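You operate a simulated robot arm through the tools that you are given. There is no shell and no other tool. Be economical: measure what you need, move in short steps, check, and stop when the job is done.

The job below is to be done with a simulated two-armed robot. You get a single attempt, and the scene is never put back.

TASK
Raise the nozzle bar, slide the steel pan under it and purge 2 shots with the yellow button.
Fine: the button on the control box; dose switch on for the shots, off after; the pan stays under the nozzles; spill nothing. Leave the other controls alone; cards and trays stay where they are. Where these are worked on the way, their far stop is far enough and under half their travel is too little: dose switch.

It is judged by the outcome, as a careful person would: the job done as asked, and still so three seconds after it is handed in. It fails if anything else is knocked over, pushed out of place, dropped, spilled or broken.

THE ROBOT
Two 7-joint arms with fingered hands on one trunk, on a base that drives. Base frame: it is fixed to the floor where the robot stands at the start and does not move with it; the origin is under the middle of the robot, x ahead of it, y to its left, z up. Readings come in m, rad, newtons and seconds.
The left shoulder is at the start at [0.04, 0.146, 1.305], the right one opposite. With the tool pointing down near the work surface each hand reaches from about 0.1 to 0.34 m from the robot's upright axis, wherever it stands, measured 20 degrees to its own side. Places, roughly: batch dial [0.4, 0.1, 1.3]; dose switch [0.4, -0.1, 1.5]; down button [0.4, -0.1, 1.3]; drain lever [0.6, 1.4, 1.1]; drum pin [0.5, 0.8, 0.8]; gap dial [0.6, 0.8, 1.6]; green button [0.4, 0.3, 1.6]; heat dial [0.6, 0.3, 0.7]; heat switch [0.4, -0.1, 1.6]; heater lever [0.6, 0.5, 1.3]; lock lever [0.6, 0.6, 1.5]; nozzle bar [1.2, 0.9, 1.3]; outlet switch [0.4, -0.1, 1.4]; red button [0.4, 0.3, 1.5]; seal lever [0.6, 1.7, 0.8]; speed dial [0.4, 0.2, 1.3]. Payload 4 kg a hand.
The TCP of each hand is the grasp point between the finger pads, 0.026 m short of the fingertips. In the tool frame z runs along the fingers and y along their closing line. Largest opening 0.148 m; the body of the gripper starts 0.073 m behind the TCP. The gripper is a hand of 3 fingers: y runs from the thumb to the fingers, the wrist lies at [0, 0, -0.224] in the tool frame.
Orientation is told as [roll, pitch, yaw] about the base's x, y, z axes, in that order, counted from this pose: with the fingers straight down and closing along the base's y, the tool's x points along the base's -x, its y along +y and its z along -z.

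THE INTERFACE
- The arms move only by the tool apply_moves. It takes "left_steps", "right_steps" or both (then of equal length, played together; a hand with none holds still); each is a list that holds one entry, the list of rows, each a list of 6 numbers: the shift along the base's x, y, z in units of 20 mm (1.0 is 20 mm), then the turn, a rotation vector about the base's x, y, z in units of 8 degrees (1.0 is 8 degrees). In form: [[[dx, dy, dz, rx, ry, rz], ...]]. A call has 1 to 10 rows; each row shifts and turns the commanded pose from where the row before left it. A call with a number of a shift or a turn outside -1 to 1 is refused whole. Rows are played at 5 a second. More than 0.05 m and 0.15 rad between two rows, and nothing of the call is played. A pose out of reach is approached as far as the arm can. The call stops where the force on the tool passes 40 N (or 10 N more than at its start, if that is more) or the arm is blocked; 0.2 s more then pass. In this call time passes only in rows, and 0.2 s behind the last. The reply holds the time, the measured pose of the TCP, the force on the tool along the base axes, the opening and the grip force, in the units named above and with some noise, with the torque about the TCP (base axes, N m) and any sound that the robot's microphone picked up, and new pictures: "views" is both (left out), scene, wrist or none (wrist: the cameras of the hands that moved).
- Cameras (640 x 400 px; columns grow to the right, rows downward): "scene" is now at [0.109, 0.0114, 1.5362]; the picture's right is [0.14, -0.99, 0.00], its down [-0.55, -0.08, -0.83] and it looks along [0.82, 0.11, -0.56] (base axes); focal length 214 px, centre (320, 200). "left" rides on the left gripper at [-0.068, -0.039, -0.09] in its tool frame; the picture's right is [0.50, -0.87, 0.00], its down [0.66, 0.38, -0.65] and it looks along [0.57, 0.33, 0.76] (tool axes); focal length 222 px, centre (320, 200). "right" rides on the right gripper at [0.068, -0.039, -0.09] in its tool frame; the picture's right is [0.50, 0.87, 0.00], its down [-0.66, 0.38, -0.65] and it looks along [-0.57, 0.33, 0.76] (tool axes); focal length 222 px, centre (320, 200). There is no depth. A picture from a camera that has moved, and an enlarged one, comes with that camera's place and axes in the base frame and with its lens.
- slide_trunk(by): slides the trunk up (or, below 0, down) by that many m; the arms and the scene camera ride with it, the base frame stays. It gives what a move gives, with no picture.
- drive_base(legs): drives the robot by 1 to 6 legs, each [ahead, left, turn to the left] in m, m and rad, along the robot's own axes; the way and the turn of a leg run together, so that a leg with both is an arc; at most 1.5 m and 3.142 rad a leg. The arms and the cameras ride along, it lands a little off, and it stops where it bumps. It gives what a move gives, and a new picture of the scene camera.
- set_fingers(finger1, finger2, thumb_bend, hand): sets how far each is bent, from 0 (flat) to 1 (curled in); at 0.3 the hand is open as for a grip, at 0.7 the pads meet at the TCP. One left out holds its place. A second passes; each finger stops where it meets its share of the squeeze, and holds until it gets a number again. It is the only way to open and close the hand. It gives what a move gives, with no picture; readings hold the bend of each and the force on the fingers (four entries, about 0 where the hand has none), thumb and palm.
- turn_head(pan, tilt): turns the head with the scene camera to pan (to the left, within 1.501 rad either way) and tilt (down, from -0.506 to 1.204), counted from straight ahead of the robot. It gives what a move gives, and a new picture of the scene camera.
- enlarge(camera, box): a new picture of the part [left, top, right, bottom] of that camera's present view, enlarged. No time passes.
- hand_in(): hands the job in; it is judged then, once.

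Go step by step. Nothing tells you exact positions but the pictures and the camera data: compare them with the known pose of the tool, close in by small moves and look again before you grip or let go. The budget is 120 turns and 260 pictures, counting those below and the enlarged ones. Unless the task says otherwise, let go and move clear before handing in, and close with one line.

The tools are called after "Request:" as name(argument=value, ...) on one line, values as JSON. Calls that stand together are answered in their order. apply_moves: Moves the arms, as the interface text tells. Its arguments: {"type":"object","properties":{"left_steps":{"type":"array"},"right_steps":{"type":"array"},"views":{"type":"string","enum":["both","scene","wrist","none"]}},"required":[]} The other tools are called the same way: slide_trunk (by) slides the trunk up or down; set_fingers (finger1, finger2, thumb_bend, hand) moves the fingers one by one; drive_base (legs) drives the base; turn_head (pan, tilt) turns the head that bears the scene camera; enlarge (camera, box) takes an enlarged picture of a part of a camera's view; hand_in () hands the job in.

At the start:

```text
t: 0.0
left_eef_pos: [0.3265, 0.1979, 0.9995]
left_tool_rot: [-0.001, 0.0, 0.0]
left_force: [0.2, 0.3, -0.1]
left_wrist_torque: [-0.01, -0.01, -0.01]
left_grip_width: 0.1477
left_grasp_force: 0.1
left_shape: jaw
left_bend: [0.3, 0.3, 0.3]
left_finger forces: [0.0, 0.1, 0.1, 0.0, 0.0, 0.0]
right_eef_pos: [0.3087, -0.0495, 0.9996]
right_tool_rot: [0.0, 0.0, 0.001]
right_force: [0.1, 0.2, 0.1]
right_wrist_torque: [-0.01, 0.0, -0.01]
right_grip_width: 0.148
right_grasp_force: 0.1
right_shape: jaw
right_bend: [0.3, 0.3, 0.3]
right_finger forces: [0.0, 0.1, 0.1, 0.0, 0.0, 0.0]
trunk travel left (down, up): [-0.475, 0.031]
robot x, y, heading: [-0.0002, -0.002, -0.001]
head pan, tilt: [0.136, 0.593]
```

scene: 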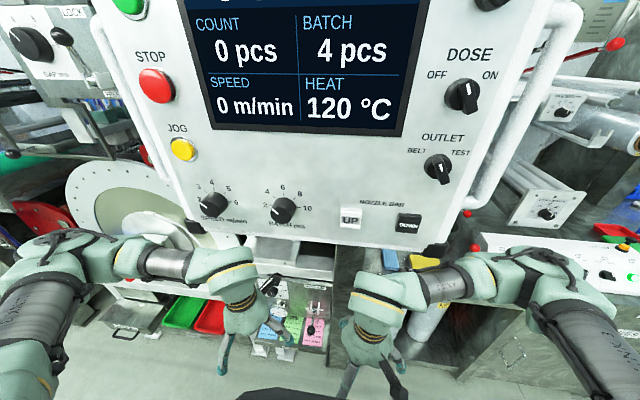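
right: 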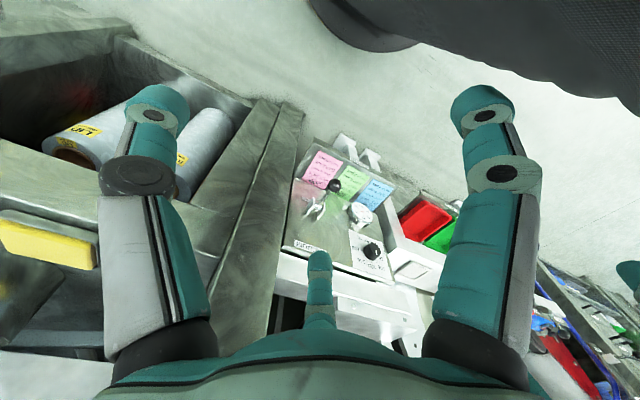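
left: 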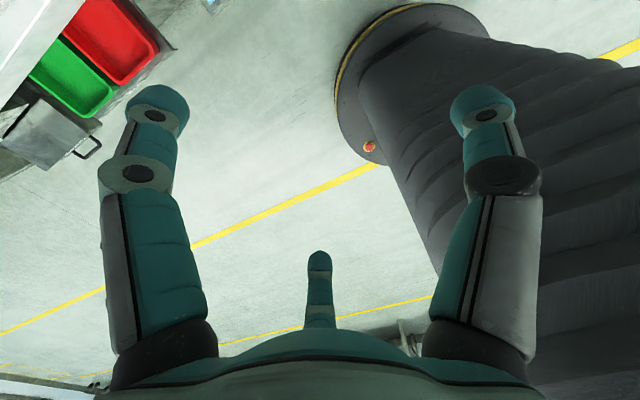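

I see the main control panel in front of me, with UP/DOWN nozzle bar buttons, a yellow JOG button and a DOSE switch. A second small box with buttons stands at the far right, so I'll look around before I move.

Request:
turn_head(pan=0.9, tilt=0.5)

Request:
turn_head(pan=-0.7, tilt=0.5)

Request:
turn_head(pan=0.1, tilt=0.0)

```text
t: 1.1
left_eef_pos: [0.3265, 0.1985, 1.0009]
left_tool_rot: [0.002, 0.0, 0.001]
left_force: [-0.6, 0.0, -0.7]
left_wrist_torque: [0.02, 0.0, -0.02]
left_grip_width: 0.1479
left_grasp_force: 0.2
left_shape: jaw
left_bend: [0.3, 0.3, 0.3]
left_finger forces: [0.1, 0.1, 0.1, 0.0, 0.0, 0.1]
right_eef_pos: [0.3083, -0.0492, 0.9994]
right_tool_rot: [0.001, -0.001, -0.001]
right_force: [-0.5, 0.4, 0.1]
right_wrist_torque: [0.01, 0.01, -0.02]
right_grip_width: 0.1478
right_grasp_force: 0.0
right_shape: jaw
right_bend: [0.3, 0.3, 0.3]
right_finger forces: [0.1, 0.0, 0.0, 0.0, 0.0, 0.1]
trunk travel left (down, up): [-0.475, 0.031]
robot x, y, heading: [0.004, 0.0019, 0.001]
head pan, tilt: [0.901, 0.499]
camera scene: at [0.0778, 0.0705, 1.5446], right [0.78, -0.62, 0.0], down [-0.3, -0.38, -0.88], along [0.55, 0.69, -0.48], focal length 214 px, centre (320, 200)
```

scene: 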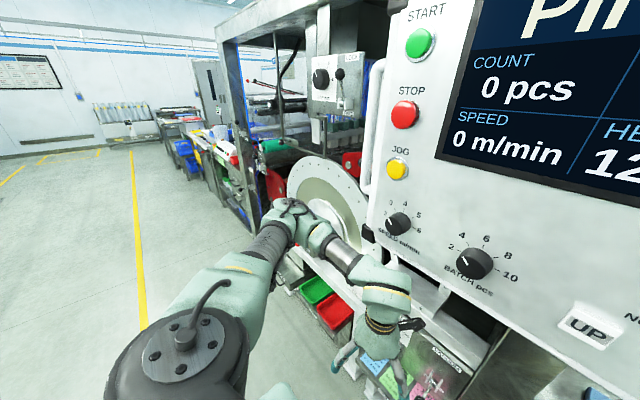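

```text
t: 2.8
left_eef_pos: [0.3255, 0.1986, 0.9992]
left_tool_rot: [0.001, 0.0, 0.0]
left_force: [-0.1, -0.3, -0.6]
left_wrist_torque: [-0.02, 0.0, 0.01]
left_grip_width: 0.148
left_grasp_force: 0.1
left_shape: jaw
left_bend: [0.3, 0.3, 0.3]
left_finger forces: [0.0, 0.0, 0.1, 0.0, 0.0, 0.0]
right_eef_pos: [0.3077, -0.0494, 1.0005]
right_tool_rot: [0.001, -0.001, 0.0]
right_force: [-0.1, 0.3, -0.3]
right_wrist_torque: [0.0, 0.01, -0.02]
right_grip_width: 0.148
right_grasp_force: 0.2
right_shape: jaw
right_bend: [0.3, 0.3, 0.3]
right_finger forces: [0.0, 0.1, 0.0, 0.1, 0.0, 0.0]
trunk travel left (down, up): [-0.475, 0.031]
robot x, y, heading: [0.0024, 0.0008, -0.004]
head pan, tilt: [-0.7, 0.499]
camera scene: at [0.0908, -0.0593, 1.5446], right [-0.64, -0.77, 0.0], down [-0.37, 0.31, -0.88], along [0.67, -0.57, -0.48], focal length 214 px, centre (320, 200)
```

scene: 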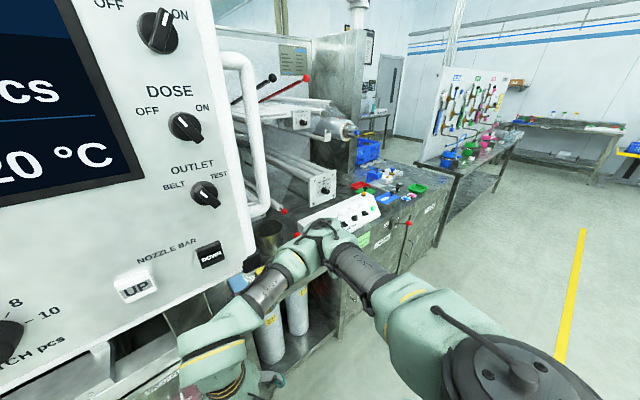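

```text
t: 3.9
left_eef_pos: [0.3262, 0.198, 1.0008]
left_tool_rot: [-0.001, -0.001, -0.001]
left_force: [0.2, 0.1, 0.1]
left_wrist_torque: [-0.05, 0.0, -0.01]
left_grip_width: 0.148
left_grasp_force: 0.1
left_shape: jaw
left_bend: [0.3, 0.3, 0.3]
left_finger forces: [0.0, 0.0, 0.0, 0.0, 0.0, 0.0]
right_eef_pos: [0.3087, -0.0485, 0.9997]
right_tool_rot: [0.0, -0.001, -0.001]
right_force: [0.0, 0.4, 0.8]
right_wrist_torque: [0.01, 0.04, 0.04]
right_grip_width: 0.1477
right_grasp_force: 0.1
right_shape: jaw
right_bend: [0.3, 0.3, 0.3]
right_finger forces: [0.0, 0.1, 0.0, 0.1, 0.0, 0.0]
trunk travel left (down, up): [-0.475, 0.031]
robot x, y, heading: [0.0012, 0.0032, 0.002]
head pan, tilt: [0.099, 0.0]
camera scene: at [0.1108, 0.0081, 1.5907], right [0.1, -1.0, 0.0], down [0.0, 0.0, -1.0], along [1.0, 0.1, 0.0], focal length 214 px, centre (320, 200)
```

scene: 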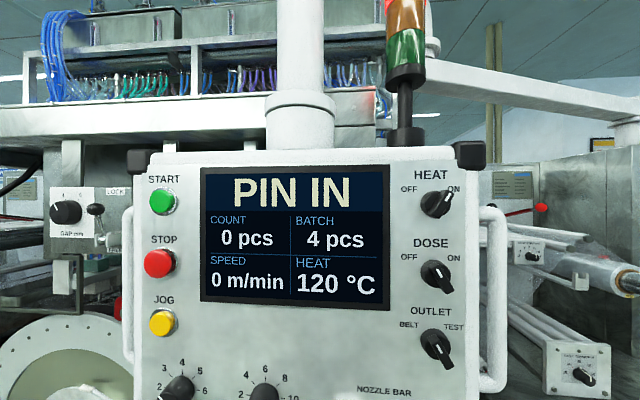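

The yellow JOG button works out at about [0.387, 0.266, 1.41] from two views. I'll back the base off a little to give the arms room, then turn the hands to point forward.

Request:
drive_base(legs=[[-0.25, 0, 0]])

Request:
apply_moves(left_steps=[[[0, 0, 0.5, 0, -1, 0], [0, 0, 0.5, 0, -1, 0], [0, 0, 0.5, 0, -1, 0], [0, 0, 0.5, 0, -1, 0], [0, 0, 0.5, 0, -1, 0], [0, 0, 0.5, 0, -1, 0], [0, 0, 0.5, 0, -1, 0], [0, 0, 0.5, 0, -1, 0], [0, 0, 0.5, 0, -1, 0], [0, 0, 0.5, 0, -1, 0]]], right_steps=[[[0, -0.5, 0.5, 0, -1, 0], [0, -0.5, 0.5, 0, -1, 0], [0, -0.5, 0.5, 0, -1, 0], [0, -0.5, 0.5, 0, -1, 0], [0, 0, 0.5, 0, -1, 0], [0, 0, 0.5, 0, -1, 0], [0, 0, 0.5, 0, -1, 0], [0, 0, 0.5, 0, -1, 0], [0, 0, 0.5, 0, -1, 0], [0, 0, 0.5, 0, -1, 0]]], views="none")

Request:
set_fingers(hand="left", finger1=0.7, finger2=0.7, thumb_bend=0.7)

Request:
turn_head(pan=0.1, tilt=0.4)

```text
t: 5.7
left_eef_pos: [0.0781, 0.1964, 0.9991]
left_tool_rot: [0.0, 0.001, -0.001]
left_force: [0.1, 0.1, 0.4]
left_wrist_torque: [0.01, 0.0, 0.05]
left_grip_width: 0.1479
left_grasp_force: 0.0
left_shape: jaw
left_bend: [0.3, 0.3, 0.3]
left_finger forces: [0.0, 0.0, 0.1, 0.1, 0.0, 0.0]
right_eef_pos: [0.0604, -0.0509, 0.9994]
right_tool_rot: [-0.001, 0.002, -0.001]
right_force: [-0.2, -0.1, -0.4]
right_wrist_torque: [-0.03, 0.01, 0.0]
right_grip_width: 0.1479
right_grasp_force: 0.1
right_shape: jaw
right_bend: [0.3, 0.3, 0.3]
right_finger forces: [0.0, 0.0, 0.0, 0.1, 0.0, 0.0]
trunk travel left (down, up): [-0.475, 0.031]
robot x, y, heading: [-0.2538, -0.0002, -0.005]
head pan, tilt: [0.099, 0.0]
camera scene: at [-0.1372, 0.0083, 1.5905], right [0.1, -1.0, 0.0], down [0.0, 0.0, -1.0], along [1.0, 0.1, 0.0], focal length 214 px, centre (320, 200)
```

scene: 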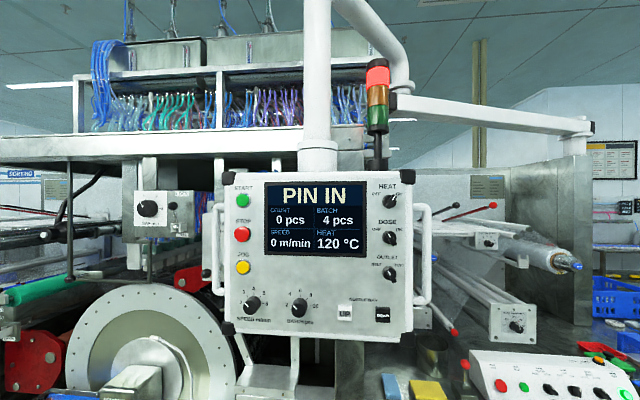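

```text
t: 7.9
left_eef_pos: [0.2126, 0.0471, 1.2907]
left_tool_rot: [-0.09, -1.344, 0.097]
left_force: [-0.6, -1.1, -0.2]
left_wrist_torque: [0.01, 0.0, 0.02]
left_grip_width: 0.1478
left_grasp_force: 0.1
left_shape: jaw
left_bend: [0.3, 0.3, 0.3]
left_finger forces: [0.0, 0.0, 0.1, 0.1, 0.1, 0.0]
left hand out of reach, approached as far as the arm can: row 2, 3, 4, 5, 6, 7, 8, 9, 10
right_eef_pos: [0.1772, -0.0744, 1.4107]
right_tool_rot: [-0.002, -1.385, 0.002]
right_force: [-0.1, -1.3, -0.2]
right_wrist_torque: [0.0, 0.01, 0.02]
right_grip_width: 0.1478
right_grasp_force: 0.1
right_shape: jaw
right_bend: [0.3, 0.3, 0.3]
right_finger forces: [0.0, 0.1, 0.0, 0.0, 0.0, 0.1]
right hand out of reach, approached as far as the arm can: row 2, 3, 4, 5, 6, 7, 8, 9, 10
trunk travel left (down, up): [-0.475, 0.031]
robot x, y, heading: [-0.2486, 0.0026, -0.0]
head pan, tilt: [0.099, 0.0]
```

```text
t: 8.9
left_eef_pos: [0.2166, 0.0494, 1.2917]
left_tool_rot: [-0.096, -1.341, 0.1]
left_force: [0.4, -0.3, 0.0]
left_wrist_torque: [0.03, -0.02, 0.01]
left_grip_width: 0.0001
left_grasp_force: 0.1
left_shape: fingers
left_bend: [0.69, 0.69, 0.7]
left_finger forces: [0.0, 0.1, 0.0, 0.0, 0.0, 0.0]
right_eef_pos: [0.1813, -0.0684, 1.4092]
right_tool_rot: [-0.022, -1.379, 0.023]
right_force: [0.6, 0.0, -0.6]
right_wrist_torque: [0.0, 0.03, -0.04]
right_grip_width: 0.1479
right_grasp_force: 0.1
right_shape: jaw
right_bend: [0.3, 0.3, 0.3]
right_finger forces: [0.0, 0.1, 0.0, 0.0, 0.0, 0.0]
trunk travel left (down, up): [-0.475, 0.031]
robot x, y, heading: [-0.2475, 0.0029, 0.0]
head pan, tilt: [0.099, 0.0]
```

```text
t: 9.8
left_eef_pos: [0.2159, 0.047, 1.2911]
left_tool_rot: [-0.098, -1.342, 0.096]
left_force: [0.9, 0.0, -0.1]
left_wrist_torque: [0.01, 0.03, -0.01]
left_grip_width: 0.0001
left_grasp_force: 0.0
left_shape: fingers
left_bend: [0.69, 0.69, 0.7]
left_finger forces: [0.1, 0.1, 0.1, 0.1, 0.1, 0.0]
right_eef_pos: [0.182, -0.0696, 1.4075]
right_tool_rot: [-0.018, -1.381, 0.019]
right_force: [-0.3, 0.1, -0.2]
right_wrist_torque: [0.01, -0.02, -0.03]
right_grip_width: 0.1476
right_grasp_force: 0.1
right_shape: jaw
right_bend: [0.3, 0.3, 0.3]
right_finger forces: [0.0, 0.1, 0.1, 0.1, 0.0, 0.0]
trunk travel left (down, up): [-0.475, 0.031]
robot x, y, heading: [-0.2502, -0.0025, 0.003]
head pan, tilt: [0.099, 0.4]
camera scene: at [-0.1374, 0.0081, 1.5538], right [0.1, -1.0, 0.0], down [-0.39, -0.04, -0.92], along [0.92, 0.09, -0.39], focal length 214 px, centre (320, 200)
```

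scene: 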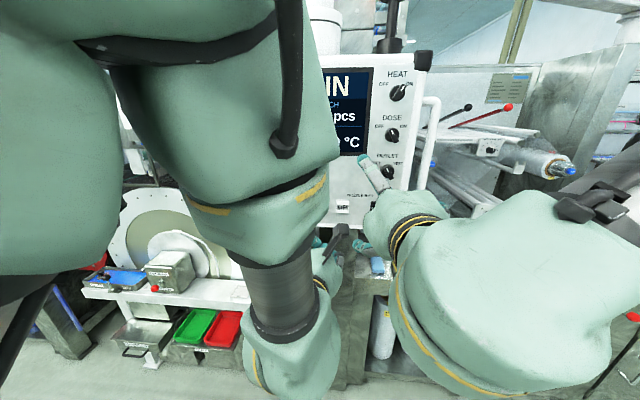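

The arms can't fold in this close, so the forward pose lies further out than I asked for. I'll make a small test move to see how the command tracks, while taking the right hand outward.

Request:
apply_moves(left_steps=[[[0.5, -0.5, 0.3, 0, 0, 0], [0.5, -0.5, 0.3, 0, 0, 0]]], right_steps=[[[0, -1, 0, 0, 0, 0], [0, -1, 0, 0, 0, 0]]], views="scene")

```text
t: 10.4
left_eef_pos: [0.2359, 0.0218, 1.2967]
left_tool_rot: [0.033, -1.345, -0.051]
left_force: [0.2, -0.3, -0.3]
left_wrist_torque: [-0.01, 0.0, -0.01]
left_grip_width: 0.0002
left_grasp_force: 0.1
left_shape: fingers
left_bend: [0.69, 0.69, 0.7]
left_finger forces: [0.0, 0.0, 0.1, 0.1, 0.0, 0.0]
right_eef_pos: [0.1974, -0.0997, 1.4224]
right_tool_rot: [0.015, -1.394, -0.017]
right_force: [0.6, 0.0, -0.1]
right_wrist_torque: [0.03, 0.01, 0.01]
right_grip_width: 0.1478
right_grasp_force: 0.0
right_shape: jaw
right_bend: [0.3, 0.3, 0.3]
right_finger forces: [0.0, 0.0, 0.0, 0.0, 0.1, 0.1]
right hand out of reach, approached as far as the arm can: row 1, 2
trunk travel left (down, up): [-0.475, 0.031]
robot x, y, heading: [-0.2522, 0.0026, -0.004]
head pan, tilt: [0.099, 0.4]
camera scene: at [-0.1356, 0.0071, 1.5536], right [0.1, -1.0, 0.0], down [-0.39, -0.04, -0.92], along [0.92, 0.09, -0.39], focal length 214 px, centre (320, 200)
```

scene: 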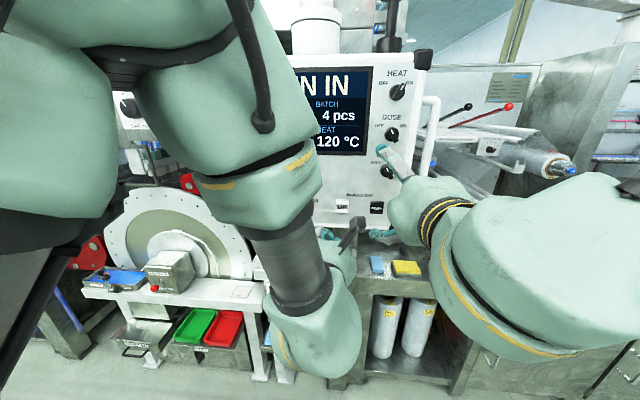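

The command follows the real pose. Next I bring the left hand in front of UP, at about [0.39, 0.0, 1.314], and level it.

Request:
apply_moves(left_steps=[[[1, -0.5, 0.4, 0, -0.5, 0], [1, -0.5, 0.4, 0, -0.5, 0], [1, 0, 0, 0, -0.5, 0], [1, 0, 0, 0, 0, 0]]], right_steps=[[[0, -1, 0, 0, 0, 0], [0, -1, 0, 0, 0, 0], [0, -1, 0, 0, 0, 0], [0, -1, 0, 0, 0, 0]]], views="both")

Request:
turn_head(pan=0.0, tilt=0.3)

```text
t: 11.6
left_eef_pos: [0.3057, -0.0126, 1.3555]
left_tool_rot: [-1.792, -1.524, 1.797]
left_force: [0.0, 0.1, 1.1]
left_wrist_torque: [0.03, -0.01, -0.02]
left_grip_width: 0.0
left_grasp_force: 0.1
left_shape: fingers
left_bend: [0.69, 0.69, 0.7]
left_finger forces: [0.0, 0.2, 0.0, 0.0, 0.0, 0.1]
left hand out of reach, approached as far as the arm can: row 3, 4
right_eef_pos: [0.2139, -0.1726, 1.4385]
right_tool_rot: [0.008, -1.394, -0.01]
right_force: [-0.1, 0.1, 0.0]
right_wrist_torque: [0.0, 0.04, -0.04]
right_grip_width: 0.1478
right_grasp_force: 0.0
right_shape: jaw
right_bend: [0.3, 0.3, 0.3]
right_finger forces: [0.0, 0.0, 0.0, 0.0, 0.0, 0.0]
right hand out of reach, approached as far as the arm can: row 1, 2, 3, 4
trunk travel left (down, up): [-0.475, 0.031]
robot x, y, heading: [-0.2508, -0.0023, -0.0]
head pan, tilt: [0.099, 0.4]
stopped in row 4 (left hand): the arm was blocked; the commanded pose is now the measured one
camera scene: at [-0.1368, 0.0079, 1.5537], right [0.1, -1.0, 0.0], down [-0.39, -0.04, -0.92], along [0.92, 0.09, -0.39], focal length 214 px, centre (320, 200)
camera right: at [0.1126, -0.2106, 1.3857], right [-0.09, 0.87, -0.49], down [-0.53, 0.38, 0.76], along [0.84, 0.33, 0.42], focal length 222 px, centre (320, 200)
camera left: at [0.2138, -0.0499, 1.4253], right [0.01, -0.89, -0.46], down [-0.65, 0.35, -0.68], along [0.76, 0.31, -0.57], focal length 222 px, centre (320, 200)
```

scene: 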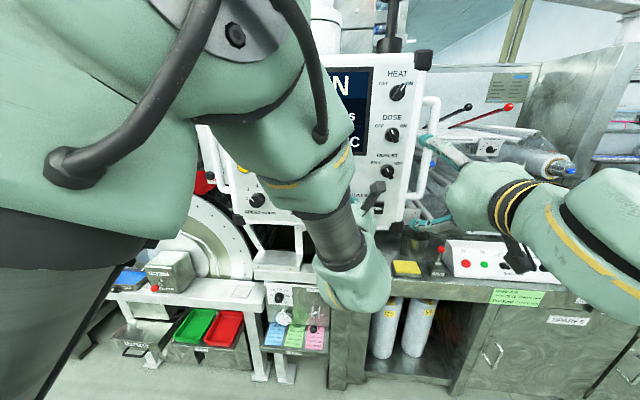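
right: 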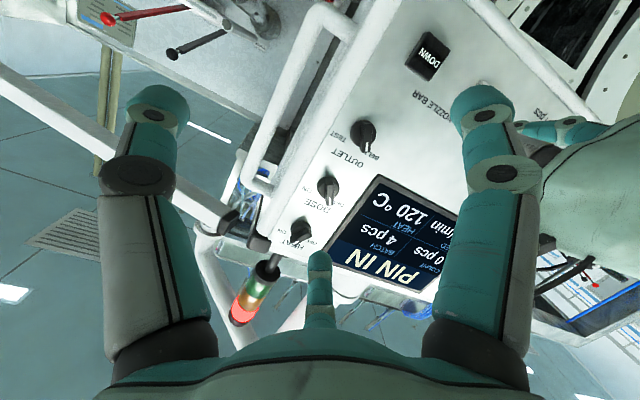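
left: 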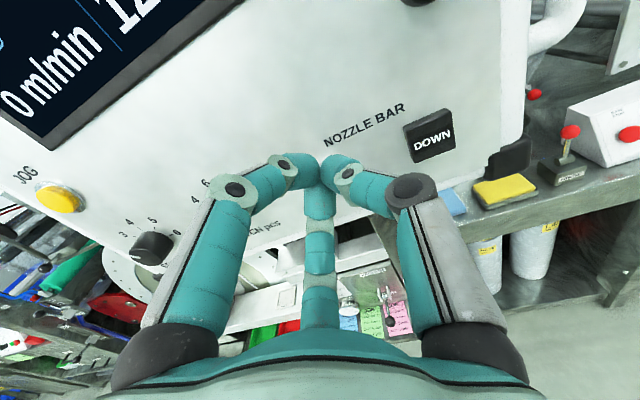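

```text
t: 12.3
left_eef_pos: [0.3056, -0.0124, 1.3557]
left_tool_rot: [-1.773, -1.525, 1.777]
left_force: [1.1, 0.3, -0.5]
left_wrist_torque: [0.01, 0.0, -0.02]
left_grip_width: 0.0002
left_grasp_force: 0.1
left_shape: fingers
left_bend: [0.69, 0.69, 0.7]
left_finger forces: [0.1, 0.1, 0.0, 0.0, 0.0, 0.1]
right_eef_pos: [0.2132, -0.1701, 1.4378]
right_tool_rot: [0.009, -1.395, -0.01]
right_force: [-0.3, -0.5, -0.5]
right_wrist_torque: [-0.01, 0.01, -0.01]
right_grip_width: 0.1477
right_grasp_force: 0.0
right_shape: jaw
right_bend: [0.3, 0.3, 0.3]
right_finger forces: [0.0, 0.0, 0.0, 0.0, 0.0, 0.0]
trunk travel left (down, up): [-0.475, 0.031]
robot x, y, heading: [-0.2513, 0.0025, 0.001]
head pan, tilt: [0.0, 0.3]
camera scene: at [-0.1359, -0.0007, 1.563], right [0.0, -1.0, 0.0], down [-0.3, 0.0, -0.96], along [0.96, 0.0, -0.3], focal length 214 px, centre (320, 200)
```

scene: 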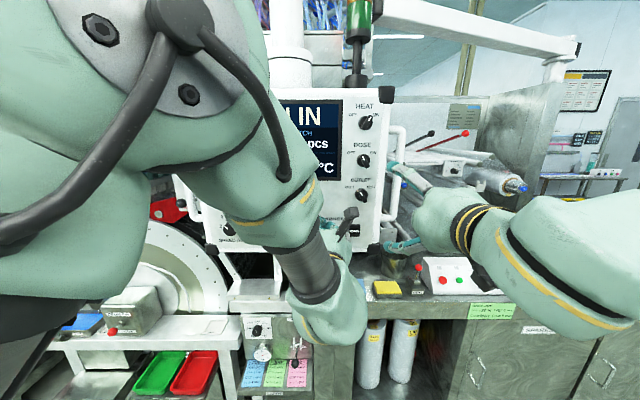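

UP sits just past this arm's reach from here, so I pull the left hand back a little. Then I'll drive the base forward and to the right.

Request:
apply_moves(left_steps=[[[-1, 0, -0.7, 0, 0, 0], [-1, 0, -0.7, 0, 0, 0], [-1, 0, -0.6, 0, 0, 0]]], views="none")

Request:
drive_base(legs=[[0.08, -0.1, 0]])

Request:
enlarge(camera="left", box=[0, 0, 640, 400])

```text
t: 13.3
left_eef_pos: [0.253, 0.0045, 1.3365]
left_tool_rot: [-1.585, -1.466, 1.635]
left_force: [-0.2, 0.0, -1.4]
left_wrist_torque: [-0.02, 0.01, 0.01]
left_grip_width: 0.0
left_grasp_force: 0.1
left_shape: fingers
left_bend: [0.69, 0.69, 0.7]
left_finger forces: [0.0, 0.0, 0.2, 0.0, 0.1, 0.0]
left hand out of reach, approached as far as the arm can: row 3
right_eef_pos: [0.2133, -0.1702, 1.4365]
right_tool_rot: [0.006, -1.394, -0.008]
right_force: [-0.2, 0.1, 0.8]
right_wrist_torque: [-0.03, 0.01, -0.03]
right_grip_width: 0.1481
right_grasp_force: 0.0
right_shape: jaw
right_bend: [0.3, 0.3, 0.3]
right_finger forces: [0.0, 0.0, 0.1, 0.0, 0.1, 0.0]
trunk travel left (down, up): [-0.475, 0.031]
robot x, y, heading: [-0.2505, 0.0009, 0.002]
head pan, tilt: [0.0, 0.3]
stopped in row 3 (left hand): the arm was blocked; the commanded pose is now the measured one
```

```text
t: 14.6
left_eef_pos: [0.3297, -0.0924, 1.3375]
left_tool_rot: [-1.591, -1.467, 1.642]
left_force: [-0.4, 0.8, 0.2]
left_wrist_torque: [0.01, -0.01, 0.03]
left_grip_width: 0.0003
left_grasp_force: 0.0
left_shape: fingers
left_bend: [0.69, 0.69, 0.7]
left_finger forces: [0.0, 0.0, 0.1, 0.1, 0.0, 0.0]
right_eef_pos: [0.2893, -0.2673, 1.4393]
right_tool_rot: [-0.007, -1.397, 0.008]
right_force: [0.4, 0.1, 0.2]
right_wrist_torque: [0.02, 0.0, 0.0]
right_grip_width: 0.1479
right_grasp_force: 0.0
right_shape: jaw
right_bend: [0.3, 0.3, 0.3]
right_finger forces: [0.0, 0.1, 0.0, 0.1, 0.1, 0.1]
trunk travel left (down, up): [-0.475, 0.031]
robot x, y, heading: [-0.1687, -0.0992, -0.003]
head pan, tilt: [0.0, 0.3]
camera scene: at [-0.059, -0.0978, 1.5632], right [0.0, -1.0, 0.0], down [-0.29, 0.0, -0.96], along [0.96, 0.0, -0.29], focal length 214 px, centre (320, 200)
```

scene: 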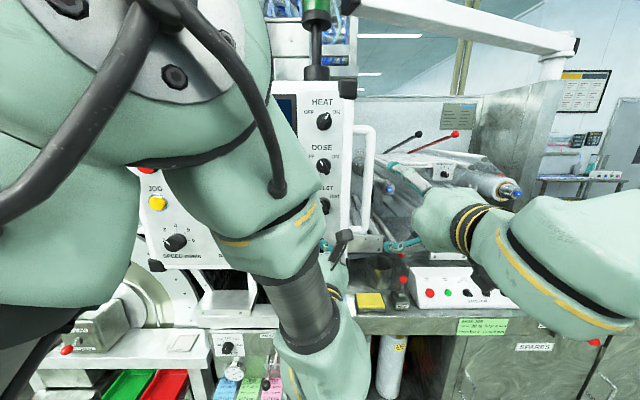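

```text
1.00 times, centred on (320, 200) of left (not enlarged: the box is as wide or as high as the picture)
camera zoom: at [0.2406, -0.1299, 1.4081], right [0.05, -0.91, -0.41], down [-0.67, 0.27, -0.69], along [0.74, 0.3, -0.6], focal length 222 px, centre (320, 200)
```

zoom: 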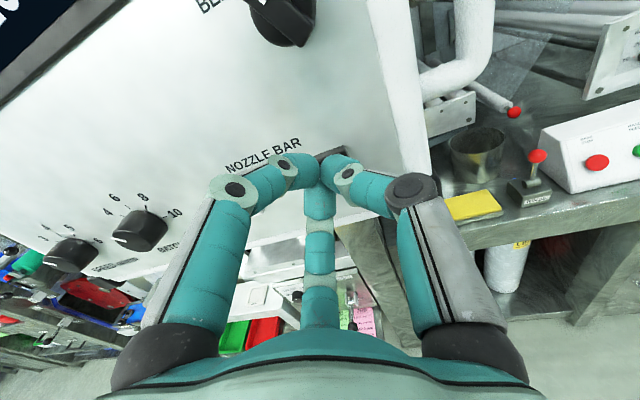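

The hand is now in front of DOWN without touching it. I move it to y≈0 in front of UP.

Request:
apply_moves(left_steps=[[[-0.2, 1, 0, 0, 0, 0], [0, 1, -0.2, 0, 0, 0], [0, 1, -0.3, 0, 0, 0], [0, 1, -0.3, 0, 0, 0], [0, 0.6, -0.3, 0, 0, 0]]], views="both")

```text
t: 15.8
left_eef_pos: [0.3112, -0.0411, 1.3451]
left_tool_rot: [-1.492, -1.425, 1.574]
left_force: [0.2, -0.2, -0.1]
left_wrist_torque: [-0.04, 0.03, 0.0]
left_grip_width: 0.0001
left_grasp_force: 0.1
left_shape: fingers
left_bend: [0.69, 0.69, 0.7]
left_finger forces: [0.0, 0.0, 0.0, 0.0, 0.0, 0.0]
left hand out of reach, approached as far as the arm can: row 2, 3, 4, 5
right_eef_pos: [0.2928, -0.2686, 1.4368]
right_tool_rot: [0.002, -1.397, 0.0]
right_force: [0.0, 0.5, 0.5]
right_wrist_torque: [0.0, -0.01, -0.02]
right_grip_width: 0.1477
right_grasp_force: 0.1
right_shape: jaw
right_bend: [0.3, 0.3, 0.3]
right_finger forces: [0.0, 0.0, 0.0, 0.0, 0.0, 0.0]
trunk travel left (down, up): [-0.475, 0.031]
robot x, y, heading: [-0.1724, -0.0987, -0.005]
head pan, tilt: [0.0, 0.3]
camera scene: at [-0.0574, -0.0999, 1.5631], right [0.0, -1.0, 0.0], down [-0.3, 0.0, -0.96], along [0.96, 0.0, -0.3], focal length 214 px, centre (320, 200)
camera left: at [0.2233, -0.0775, 1.42], right [0.07, -0.93, -0.37], down [-0.68, 0.22, -0.7], along [0.73, 0.3, -0.62], focal length 222 px, centre (320, 200)
```

scene: 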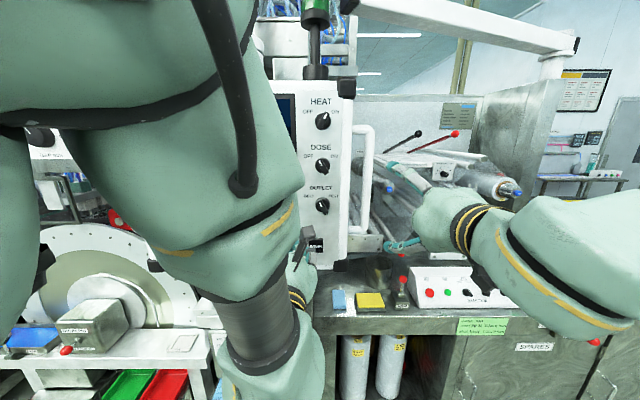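
left: 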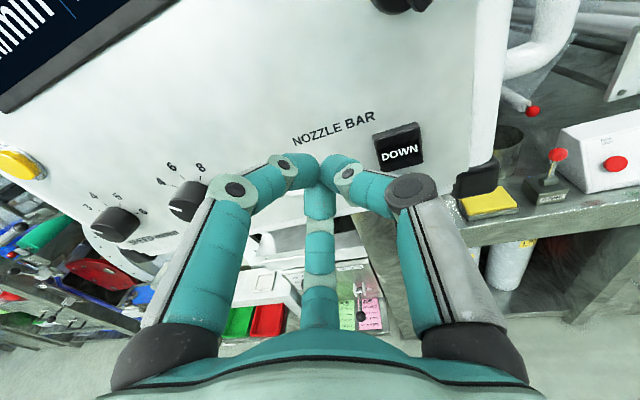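

The arm seems limited by being too folded, and by a fully level hand. I'll back off so it can stretch out, and use a slightly downward pitch.

Request:
drive_base(legs=[[-0.2, -0.05, 0]])

Request:
apply_moves(left_steps=[[[1, 0.8, -0.4, 0, 1, 0], [1, 0.8, -0.3, 0, 1, 0], [1, 0.8, -0.3, 0, 0.5, 0], [1, 0, 0, 0, 0, 0], [1, 0, 0, 0, 0, 0]]], views="both")

```text
t: 17.4
left_eef_pos: [0.116, -0.092, 1.3454]
left_tool_rot: [-1.506, -1.423, 1.582]
left_force: [1.0, 0.5, -0.2]
left_wrist_torque: [-0.04, 0.03, 0.0]
left_grip_width: 0.0004
left_grasp_force: 0.0
left_shape: fingers
left_bend: [0.69, 0.69, 0.7]
left_finger forces: [0.0, 0.1, 0.0, 0.0, 0.1, 0.1]
right_eef_pos: [0.098, -0.3187, 1.4351]
right_tool_rot: [0.001, -1.391, 0.0]
right_force: [0.4, -0.1, -0.4]
right_wrist_torque: [0.04, 0.01, 0.02]
right_grip_width: 0.1476
right_grasp_force: 0.0
right_shape: jaw
right_bend: [0.3, 0.3, 0.3]
right_finger forces: [0.0, 0.1, 0.1, 0.1, 0.0, 0.0]
trunk travel left (down, up): [-0.475, 0.031]
robot x, y, heading: [-0.3715, -0.1459, -0.002]
head pan, tilt: [0.0, 0.3]
camera scene: at [-0.2507, -0.1489, 1.5625], right [0.0, -1.0, 0.0], down [-0.3, 0.0, -0.95], along [0.95, 0.0, -0.3], focal length 214 px, centre (320, 200)
```

scene: 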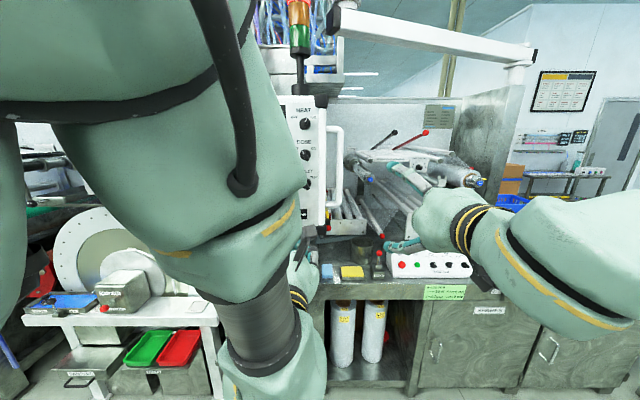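

```text
t: 18.6
left_eef_pos: [0.2127, -0.0444, 1.3269]
left_tool_rot: [-0.31, -1.196, 0.415]
left_force: [0.4, 0.4, 0.6]
left_wrist_torque: [0.0, 0.0, -0.03]
left_grip_width: 0.0004
left_grasp_force: 0.0
left_shape: fingers
left_bend: [0.69, 0.69, 0.7]
left_finger forces: [0.0, 0.0, 0.0, 0.1, 0.1, 0.0]
right_eef_pos: [0.0958, -0.3177, 1.4366]
right_tool_rot: [0.004, -1.394, 0.002]
right_force: [0.4, 0.0, -0.7]
right_wrist_torque: [0.01, -0.04, 0.01]
right_grip_width: 0.1478
right_grasp_force: 0.1
right_shape: jaw
right_bend: [0.3, 0.3, 0.3]
right_finger forces: [0.0, 0.0, 0.0, 0.0, 0.1, 0.0]
trunk travel left (down, up): [-0.475, 0.031]
robot x, y, heading: [-0.37, -0.1484, 0.001]
head pan, tilt: [0.0, 0.3]
camera scene: at [-0.2535, -0.1489, 1.5628], right [0.0, -1.0, 0.0], down [-0.3, 0.0, -0.95], along [0.95, 0.0, -0.3], focal length 214 px, centre (320, 200)
camera left: at [0.1551, -0.0813, 1.4268], right [-0.06, -0.93, -0.37], down [-0.88, 0.23, -0.42], along [0.48, 0.3, -0.83], focal length 222 px, centre (320, 200)
```

scene: 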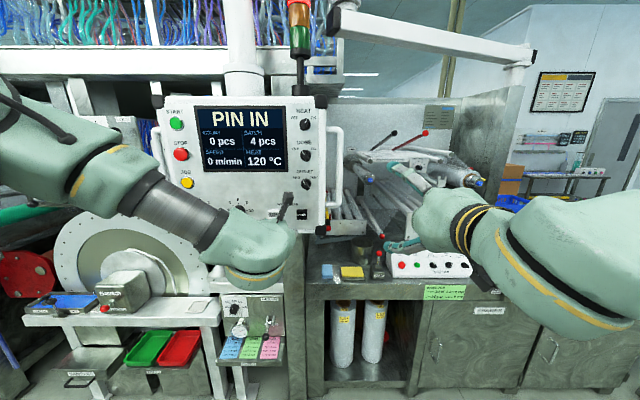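
left: 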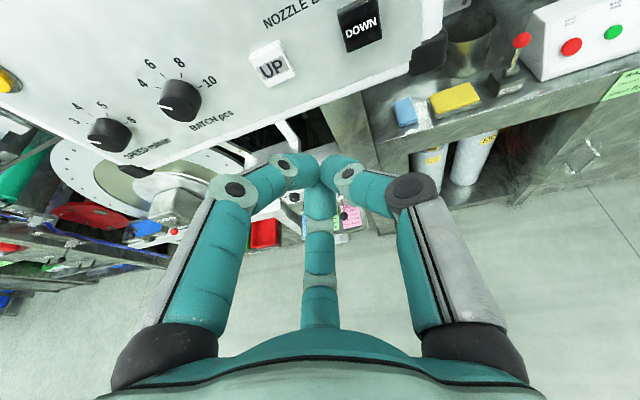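

This pose is far better. UP triangulates to [0.39, 0.00, 1.315], so I line up and stop about 35 mm short.

Request:
apply_moves(left_steps=[[[1, 0.7, 0, 0, 0, 0], [1, 0.7, 0, 0, 0, 0], [1, 0.7, 0, 0, 0, 0], [1, 0, 0, 0, 0, 0], [0.7, 0, 0, 0, 0, 0]]], views="both")

```text
t: 19.8
left_eef_pos: [0.3081, -0.003, 1.3276]
left_tool_rot: [-0.312, -1.198, 0.417]
left_force: [0.7, 0.2, 0.1]
left_wrist_torque: [0.0, 0.02, -0.01]
left_grip_width: 0.0005
left_grasp_force: 0.1
left_shape: fingers
left_bend: [0.69, 0.69, 0.7]
left_finger forces: [0.0, 0.0, 0.0, 0.0, 0.0, 0.1]
right_eef_pos: [0.0954, -0.3186, 1.4371]
right_tool_rot: [0.004, -1.394, -0.001]
right_force: [0.1, -0.4, -0.1]
right_wrist_torque: [0.0, 0.05, -0.02]
right_grip_width: 0.148
right_grasp_force: 0.0
right_shape: jaw
right_bend: [0.3, 0.3, 0.3]
right_finger forces: [0.1, 0.1, 0.0, 0.0, 0.0, 0.0]
trunk travel left (down, up): [-0.475, 0.031]
robot x, y, heading: [-0.3672, -0.1514, -0.0]
head pan, tilt: [0.0, 0.3]
camera scene: at [-0.2546, -0.1497, 1.5629], right [0.0, -1.0, 0.0], down [-0.3, 0.0, -0.95], along [0.95, 0.0, -0.3], focal length 214 px, centre (320, 200)
camera left: at [0.2497, -0.039, 1.4271], right [-0.06, -0.93, -0.37], down [-0.88, 0.23, -0.43], along [0.48, 0.3, -0.83], focal length 222 px, centre (320, 200)
```

scene: 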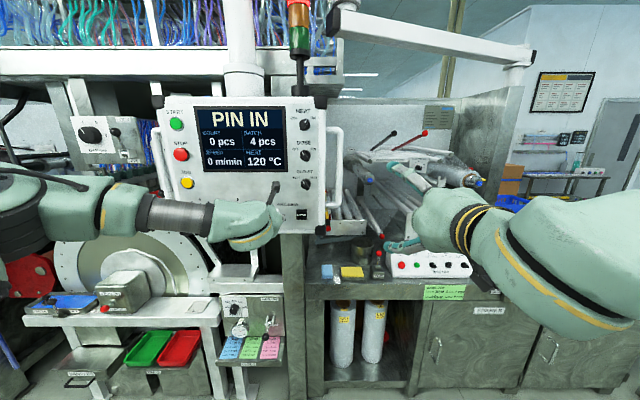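
left: 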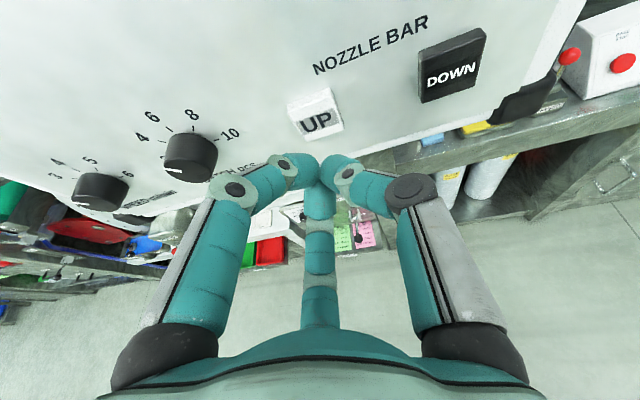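

UP is right ahead at [0.39, 0.0, 1.316]. I press forward in small steps.

Request:
apply_moves(left_steps=[[[0.8, 0, 0, 0, 0, 0], [0.8, 0, 0, 0, 0, 0], [0.5, 0, 0, 0, 0, 0], [0.3, 0, 0, 0, 0, 0], [0.3, 0, 0, 0, 0, 0]]], views="both")

```text
t: 21.0
left_eef_pos: [0.3567, -0.0028, 1.328]
left_tool_rot: [-0.311, -1.198, 0.414]
left_force: [-5.9, -1.2, -1.8]
left_wrist_torque: [-0.02, 0.09, -0.03]
left_grip_width: 0.0
left_grasp_force: 4.0
left_shape: fingers
left_bend: [0.7, 0.69, 0.7]
left_finger forces: [3.3, 0.1, 0.0, 0.0, 5.6, 0.0]
right_eef_pos: [0.0913, -0.3185, 1.4385]
right_tool_rot: [0.008, -1.395, -0.002]
right_force: [0.1, -0.2, 0.0]
right_wrist_torque: [-0.02, 0.03, 0.01]
right_grip_width: 0.1481
right_grasp_force: 0.1
right_shape: jaw
right_bend: [0.3, 0.3, 0.3]
right_finger forces: [0.1, 0.1, 0.0, 0.0, 0.0, 0.1]
trunk travel left (down, up): [-0.475, 0.031]
robot x, y, heading: [-0.3726, -0.1493, 0.001]
head pan, tilt: [0.0, 0.3]
heard: click
camera scene: at [-0.2586, -0.15, 1.5632], right [0.0, -1.0, 0.0], down [-0.29, 0.0, -0.96], along [0.96, 0.0, -0.29], focal length 214 px, centre (320, 200)
camera left: at [0.2988, -0.0394, 1.4276], right [-0.06, -0.93, -0.37], down [-0.88, 0.23, -0.43], along [0.48, 0.3, -0.83], focal length 222 px, centre (320, 200)
```

scene: 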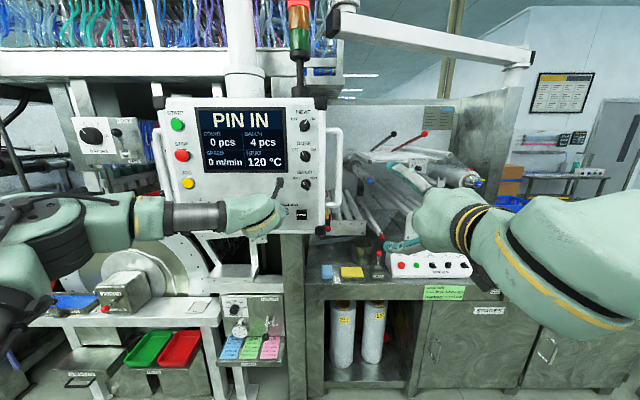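
left: 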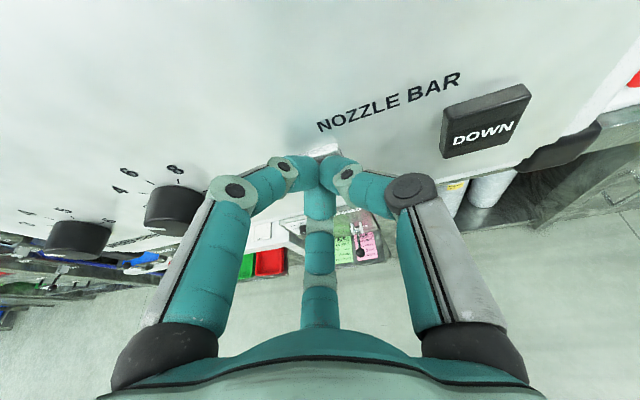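

It clicked. I hold the button for a couple of seconds in case the bar only moves while it's pressed, then back away.

Request:
apply_moves(left_steps=[[[0, 0, 0, 0, 0, 0], [0, 0, 0, 0, 0, 0], [0, 0, 0, 0, 0, 0], [0, 0, 0, 0, 0, 0], [0, 0, 0, 0, 0, 0], [0, 0, 0, 0, 0, 0], [0, 0, 0, 0, 0, 0], [0, 0, 0, 0, 0, 0], [0, 0, 0, 0, 0, 0], [0, 0, 0, 0, 0, 0]]], views="none")

Request:
apply_moves(left_steps=[[[-1, 0, 0, 0, 0, 0], [-1, 0, 0, 0, 0, 0], [-1, 0, 0, 0, 0, 0], [-1, 0, 0, 0, 0, 0], [-1, 0, 0, 0, 0, 0]]], views="none")

Request:
turn_head(pan=0.5, tilt=0.2)

```text
t: 23.2
left_eef_pos: [0.3577, -0.0029, 1.3291]
left_tool_rot: [-0.314, -1.199, 0.416]
left_force: [-7.6, -2.0, -1.7]
left_wrist_torque: [-0.01, 0.1, -0.1]
left_grip_width: 0.0
left_grasp_force: 5.5
left_shape: fingers
left_bend: [0.7, 0.69, 0.7]
left_finger forces: [3.4, 0.0, 0.1, 0.0, 8.4, 0.0]
right_eef_pos: [0.0917, -0.3188, 1.4374]
right_tool_rot: [0.007, -1.397, -0.003]
right_force: [-0.4, -0.3, 0.7]
right_wrist_torque: [-0.02, 0.02, 0.01]
right_grip_width: 0.1478
right_grasp_force: 0.1
right_shape: jaw
right_bend: [0.3, 0.3, 0.3]
right_finger forces: [0.1, 0.0, 0.0, 0.0, 0.0, 0.1]
trunk travel left (down, up): [-0.475, 0.031]
robot x, y, heading: [-0.3736, -0.1476, 0.003]
head pan, tilt: [0.0, 0.3]
```

```text
t: 24.4
left_eef_pos: [0.2586, -0.0039, 1.3293]
left_tool_rot: [-0.313, -1.198, 0.416]
left_force: [-0.2, 0.0, 0.6]
left_wrist_torque: [-0.01, 0.02, -0.01]
left_grip_width: 0.0
left_grasp_force: 0.2
left_shape: fingers
left_bend: [0.7, 0.69, 0.7]
left_finger forces: [0.1, 0.0, 0.1, 0.1, 0.1, 0.1]
right_eef_pos: [0.0928, -0.3184, 1.4378]
right_tool_rot: [0.005, -1.393, -0.003]
right_force: [-0.7, 0.1, -0.3]
right_wrist_torque: [0.01, 0.01, 0.02]
right_grip_width: 0.148
right_grasp_force: 0.0
right_shape: jaw
right_bend: [0.3, 0.3, 0.3]
right_finger forces: [0.0, 0.0, 0.0, 0.1, 0.0, 0.0]
trunk travel left (down, up): [-0.475, 0.031]
robot x, y, heading: [-0.3728, -0.1499, 0.004]
head pan, tilt: [0.0, 0.3]
```

```text
t: 25.3
left_eef_pos: [0.26, -0.0033, 1.3289]
left_tool_rot: [-0.312, -1.198, 0.416]
left_force: [0.5, -0.7, 0.3]
left_wrist_torque: [0.0, -0.01, -0.06]
left_grip_width: 0.0001
left_grasp_force: 0.2
left_shape: fingers
left_bend: [0.7, 0.69, 0.7]
left_finger forces: [0.1, 0.0, 0.1, 0.0, 0.1, 0.0]
right_eef_pos: [0.0942, -0.3173, 1.4377]
right_tool_rot: [0.006, -1.395, -0.002]
right_force: [0.3, 0.2, -0.4]
right_wrist_torque: [0.01, -0.01, 0.0]
right_grip_width: 0.1481
right_grasp_force: 0.1
right_shape: jaw
right_bend: [0.3, 0.3, 0.3]
right_finger forces: [0.0, 0.0, 0.1, 0.0, 0.1, 0.0]
trunk travel left (down, up): [-0.475, 0.031]
robot x, y, heading: [-0.3665, -0.1476, 0.001]
head pan, tilt: [0.499, 0.201]
camera scene: at [-0.2672, -0.1055, 1.5722], right [0.48, -0.88, 0.0], down [-0.18, -0.1, -0.98], along [0.86, 0.47, -0.2], focal length 214 px, centre (320, 200)
```

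scene: 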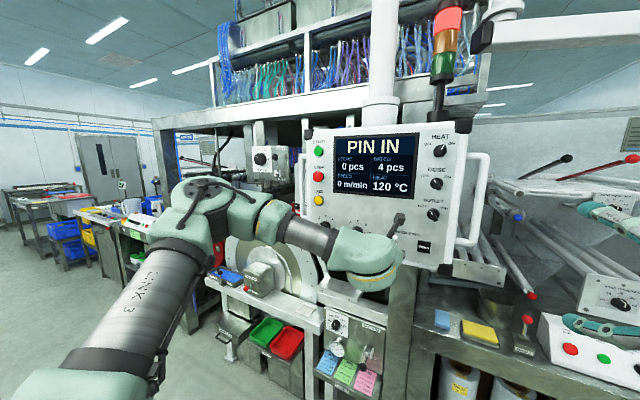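

Next I drive left along the machine to find the nozzle bar and the pan.

Request:
drive_base(legs=[[-0.1, 1.0, 0]])

Request:
turn_head(pan=0.0, tilt=0.25)

Request:
turn_head(pan=0.0, tilt=0.8)

```text
t: 30.5
left_eef_pos: [0.161, 0.9929, 1.3297]
left_tool_rot: [-0.31, -1.199, 0.411]
left_force: [-0.3, -0.8, 0.5]
left_wrist_torque: [-0.03, 0.03, 0.0]
left_grip_width: 0.0
left_grasp_force: 0.1
left_shape: fingers
left_bend: [0.7, 0.69, 0.7]
left_finger forces: [0.0, 0.0, 0.0, 0.0, 0.0, 0.0]
right_eef_pos: [-0.0059, 0.6788, 1.4366]
right_tool_rot: [0.01, -1.395, -0.011]
right_force: [-0.5, 0.0, 0.4]
right_wrist_torque: [0.0, 0.01, 0.05]
right_grip_width: 0.1479
right_grasp_force: 0.0
right_shape: jaw
right_bend: [0.3, 0.3, 0.3]
right_finger forces: [0.0, 0.0, 0.0, 0.0, 0.0, 0.0]
trunk travel left (down, up): [-0.475, 0.031]
robot x, y, heading: [-0.4696, 0.852, -0.005]
head pan, tilt: [0.499, 0.201]
camera scene: at [-0.3663, 0.8931, 1.5723], right [0.48, -0.88, 0.0], down [-0.18, -0.09, -0.98], along [0.86, 0.47, -0.2], focal length 214 px, centre (320, 200)
```

scene: 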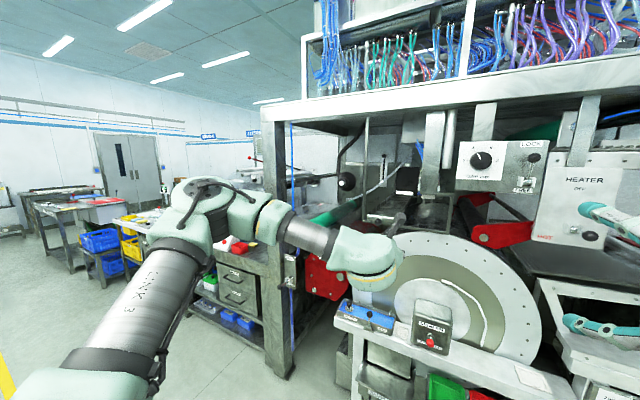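

```text
t: 31.4
left_eef_pos: [0.1612, 0.9946, 1.3288]
left_tool_rot: [-0.314, -1.197, 0.41]
left_force: [-0.2, -0.1, 0.4]
left_wrist_torque: [-0.01, 0.01, -0.02]
left_grip_width: 0.0001
left_grasp_force: 0.2
left_shape: fingers
left_bend: [0.7, 0.69, 0.7]
left_finger forces: [0.1, 0.0, 0.0, 0.0, 0.0, 0.0]
right_eef_pos: [-0.006, 0.6788, 1.4362]
right_tool_rot: [0.006, -1.394, -0.004]
right_force: [-0.9, -0.7, 0.2]
right_wrist_torque: [0.01, -0.04, -0.02]
right_grip_width: 0.1476
right_grasp_force: 0.0
right_shape: jaw
right_bend: [0.3, 0.3, 0.3]
right_finger forces: [0.0, 0.0, 0.0, 0.0, 0.1, 0.0]
trunk travel left (down, up): [-0.475, 0.031]
robot x, y, heading: [-0.4696, 0.853, -0.006]
head pan, tilt: [0.0, 0.25]
camera scene: at [-0.355, 0.85, 1.5677], right [0.0, -1.0, 0.0], down [-0.25, 0.0, -0.97], along [0.97, 0.0, -0.25], focal length 214 px, centre (320, 200)
```

scene: 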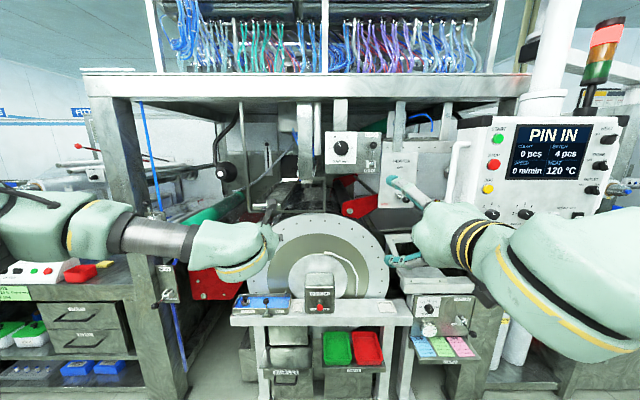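

```text
t: 32.4
left_eef_pos: [0.1608, 0.9946, 1.3295]
left_tool_rot: [-0.314, -1.198, 0.411]
left_force: [-0.7, 0.3, 0.1]
left_wrist_torque: [0.03, 0.01, 0.02]
left_grip_width: 0.0001
left_grasp_force: 0.0
left_shape: fingers
left_bend: [0.7, 0.69, 0.7]
left_finger forces: [0.0, 0.0, 0.0, 0.1, 0.1, 0.0]
right_eef_pos: [-0.0056, 0.6799, 1.4363]
right_tool_rot: [0.005, -1.393, -0.005]
right_force: [0.3, -0.9, -0.1]
right_wrist_torque: [0.01, 0.0, -0.03]
right_grip_width: 0.148
right_grasp_force: 0.1
right_shape: jaw
right_bend: [0.3, 0.3, 0.3]
right_finger forces: [0.0, 0.0, 0.0, 0.1, 0.0, 0.1]
trunk travel left (down, up): [-0.475, 0.031]
robot x, y, heading: [-0.4698, 0.8507, -0.005]
head pan, tilt: [0.0, 0.799]
camera scene: at [-0.3676, 0.8495, 1.5187], right [0.0, -1.0, 0.0], down [-0.72, 0.0, -0.7], along [0.7, 0.0, -0.72], focal length 214 px, centre (320, 200)
```

scene: 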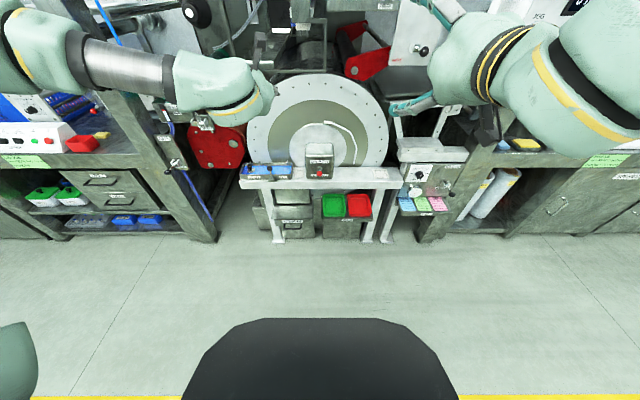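

The nozzle bar should be above the drum. I look closer there and at the labelled boxes below.

Request:
turn_head(pan=0.0, tilt=0.4)

Request:
enlarge(camera="scene", box=[200, 80, 440, 230])

Request:
enlarge(camera="scene", box=[220, 220, 420, 360])

```text
t: 33.3
left_eef_pos: [0.1607, 0.9949, 1.3294]
left_tool_rot: [-0.313, -1.197, 0.411]
left_force: [0.5, -0.3, 0.5]
left_wrist_torque: [0.02, -0.02, -0.01]
left_grip_width: 0.0
left_grasp_force: 0.0
left_shape: fingers
left_bend: [0.7, 0.69, 0.7]
left_finger forces: [0.0, 0.0, 0.0, 0.0, 0.0, 0.0]
right_eef_pos: [-0.0045, 0.6805, 1.4364]
right_tool_rot: [0.004, -1.396, -0.005]
right_force: [-0.8, -0.1, 0.1]
right_wrist_torque: [0.01, -0.04, 0.01]
right_grip_width: 0.1476
right_grasp_force: 0.0
right_shape: jaw
right_bend: [0.3, 0.3, 0.3]
right_finger forces: [0.1, 0.0, 0.0, 0.0, 0.0, 0.0]
trunk travel left (down, up): [-0.475, 0.031]
robot x, y, heading: [-0.4673, 0.8461, 0.004]
head pan, tilt: [0.0, 0.4]
camera scene: at [-0.3557, 0.8496, 1.5536], right [0.0, -1.0, 0.0], down [-0.39, 0.0, -0.92], along [0.92, 0.0, -0.39], focal length 214 px, centre (320, 200)
```

scene: 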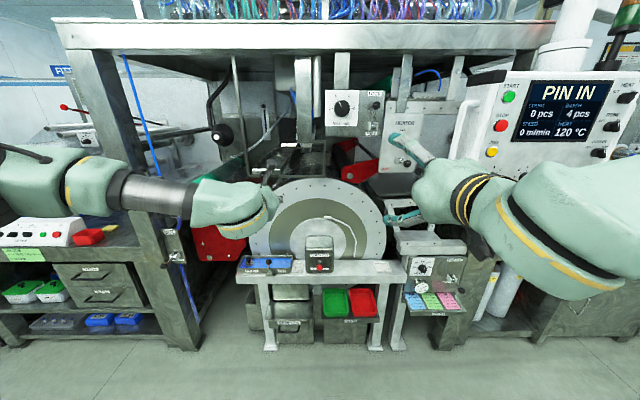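

```text
2.67 times, centred on (320, 155) of scene
camera zoom: at [-0.3557, 0.8496, 1.5536], right [0.0, -1.0, 0.0], down [-0.39, 0.0, -0.92], along [0.92, 0.0, -0.39], focal length 572 px, centre (320, 320)
```

zoom: 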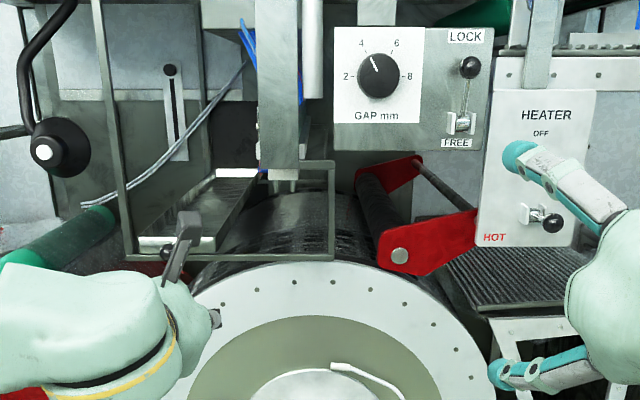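

```text
2.86 times, centred on (320, 290) of scene
camera zoom: at [-0.3557, 0.8496, 1.5536], right [0.0, -1.0, 0.0], down [-0.39, 0.0, -0.92], along [0.92, 0.0, -0.39], focal length 613 px, centre (320, -57)
```

zoom: 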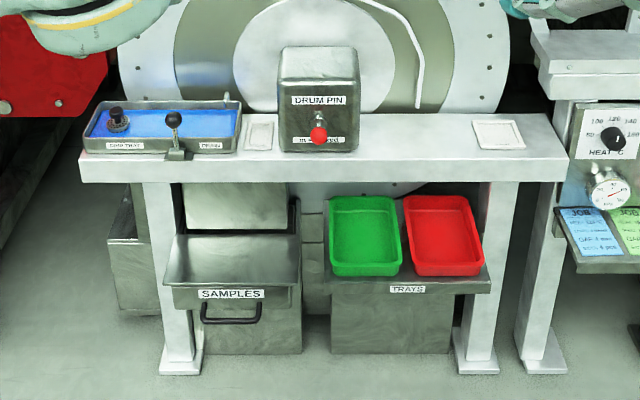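

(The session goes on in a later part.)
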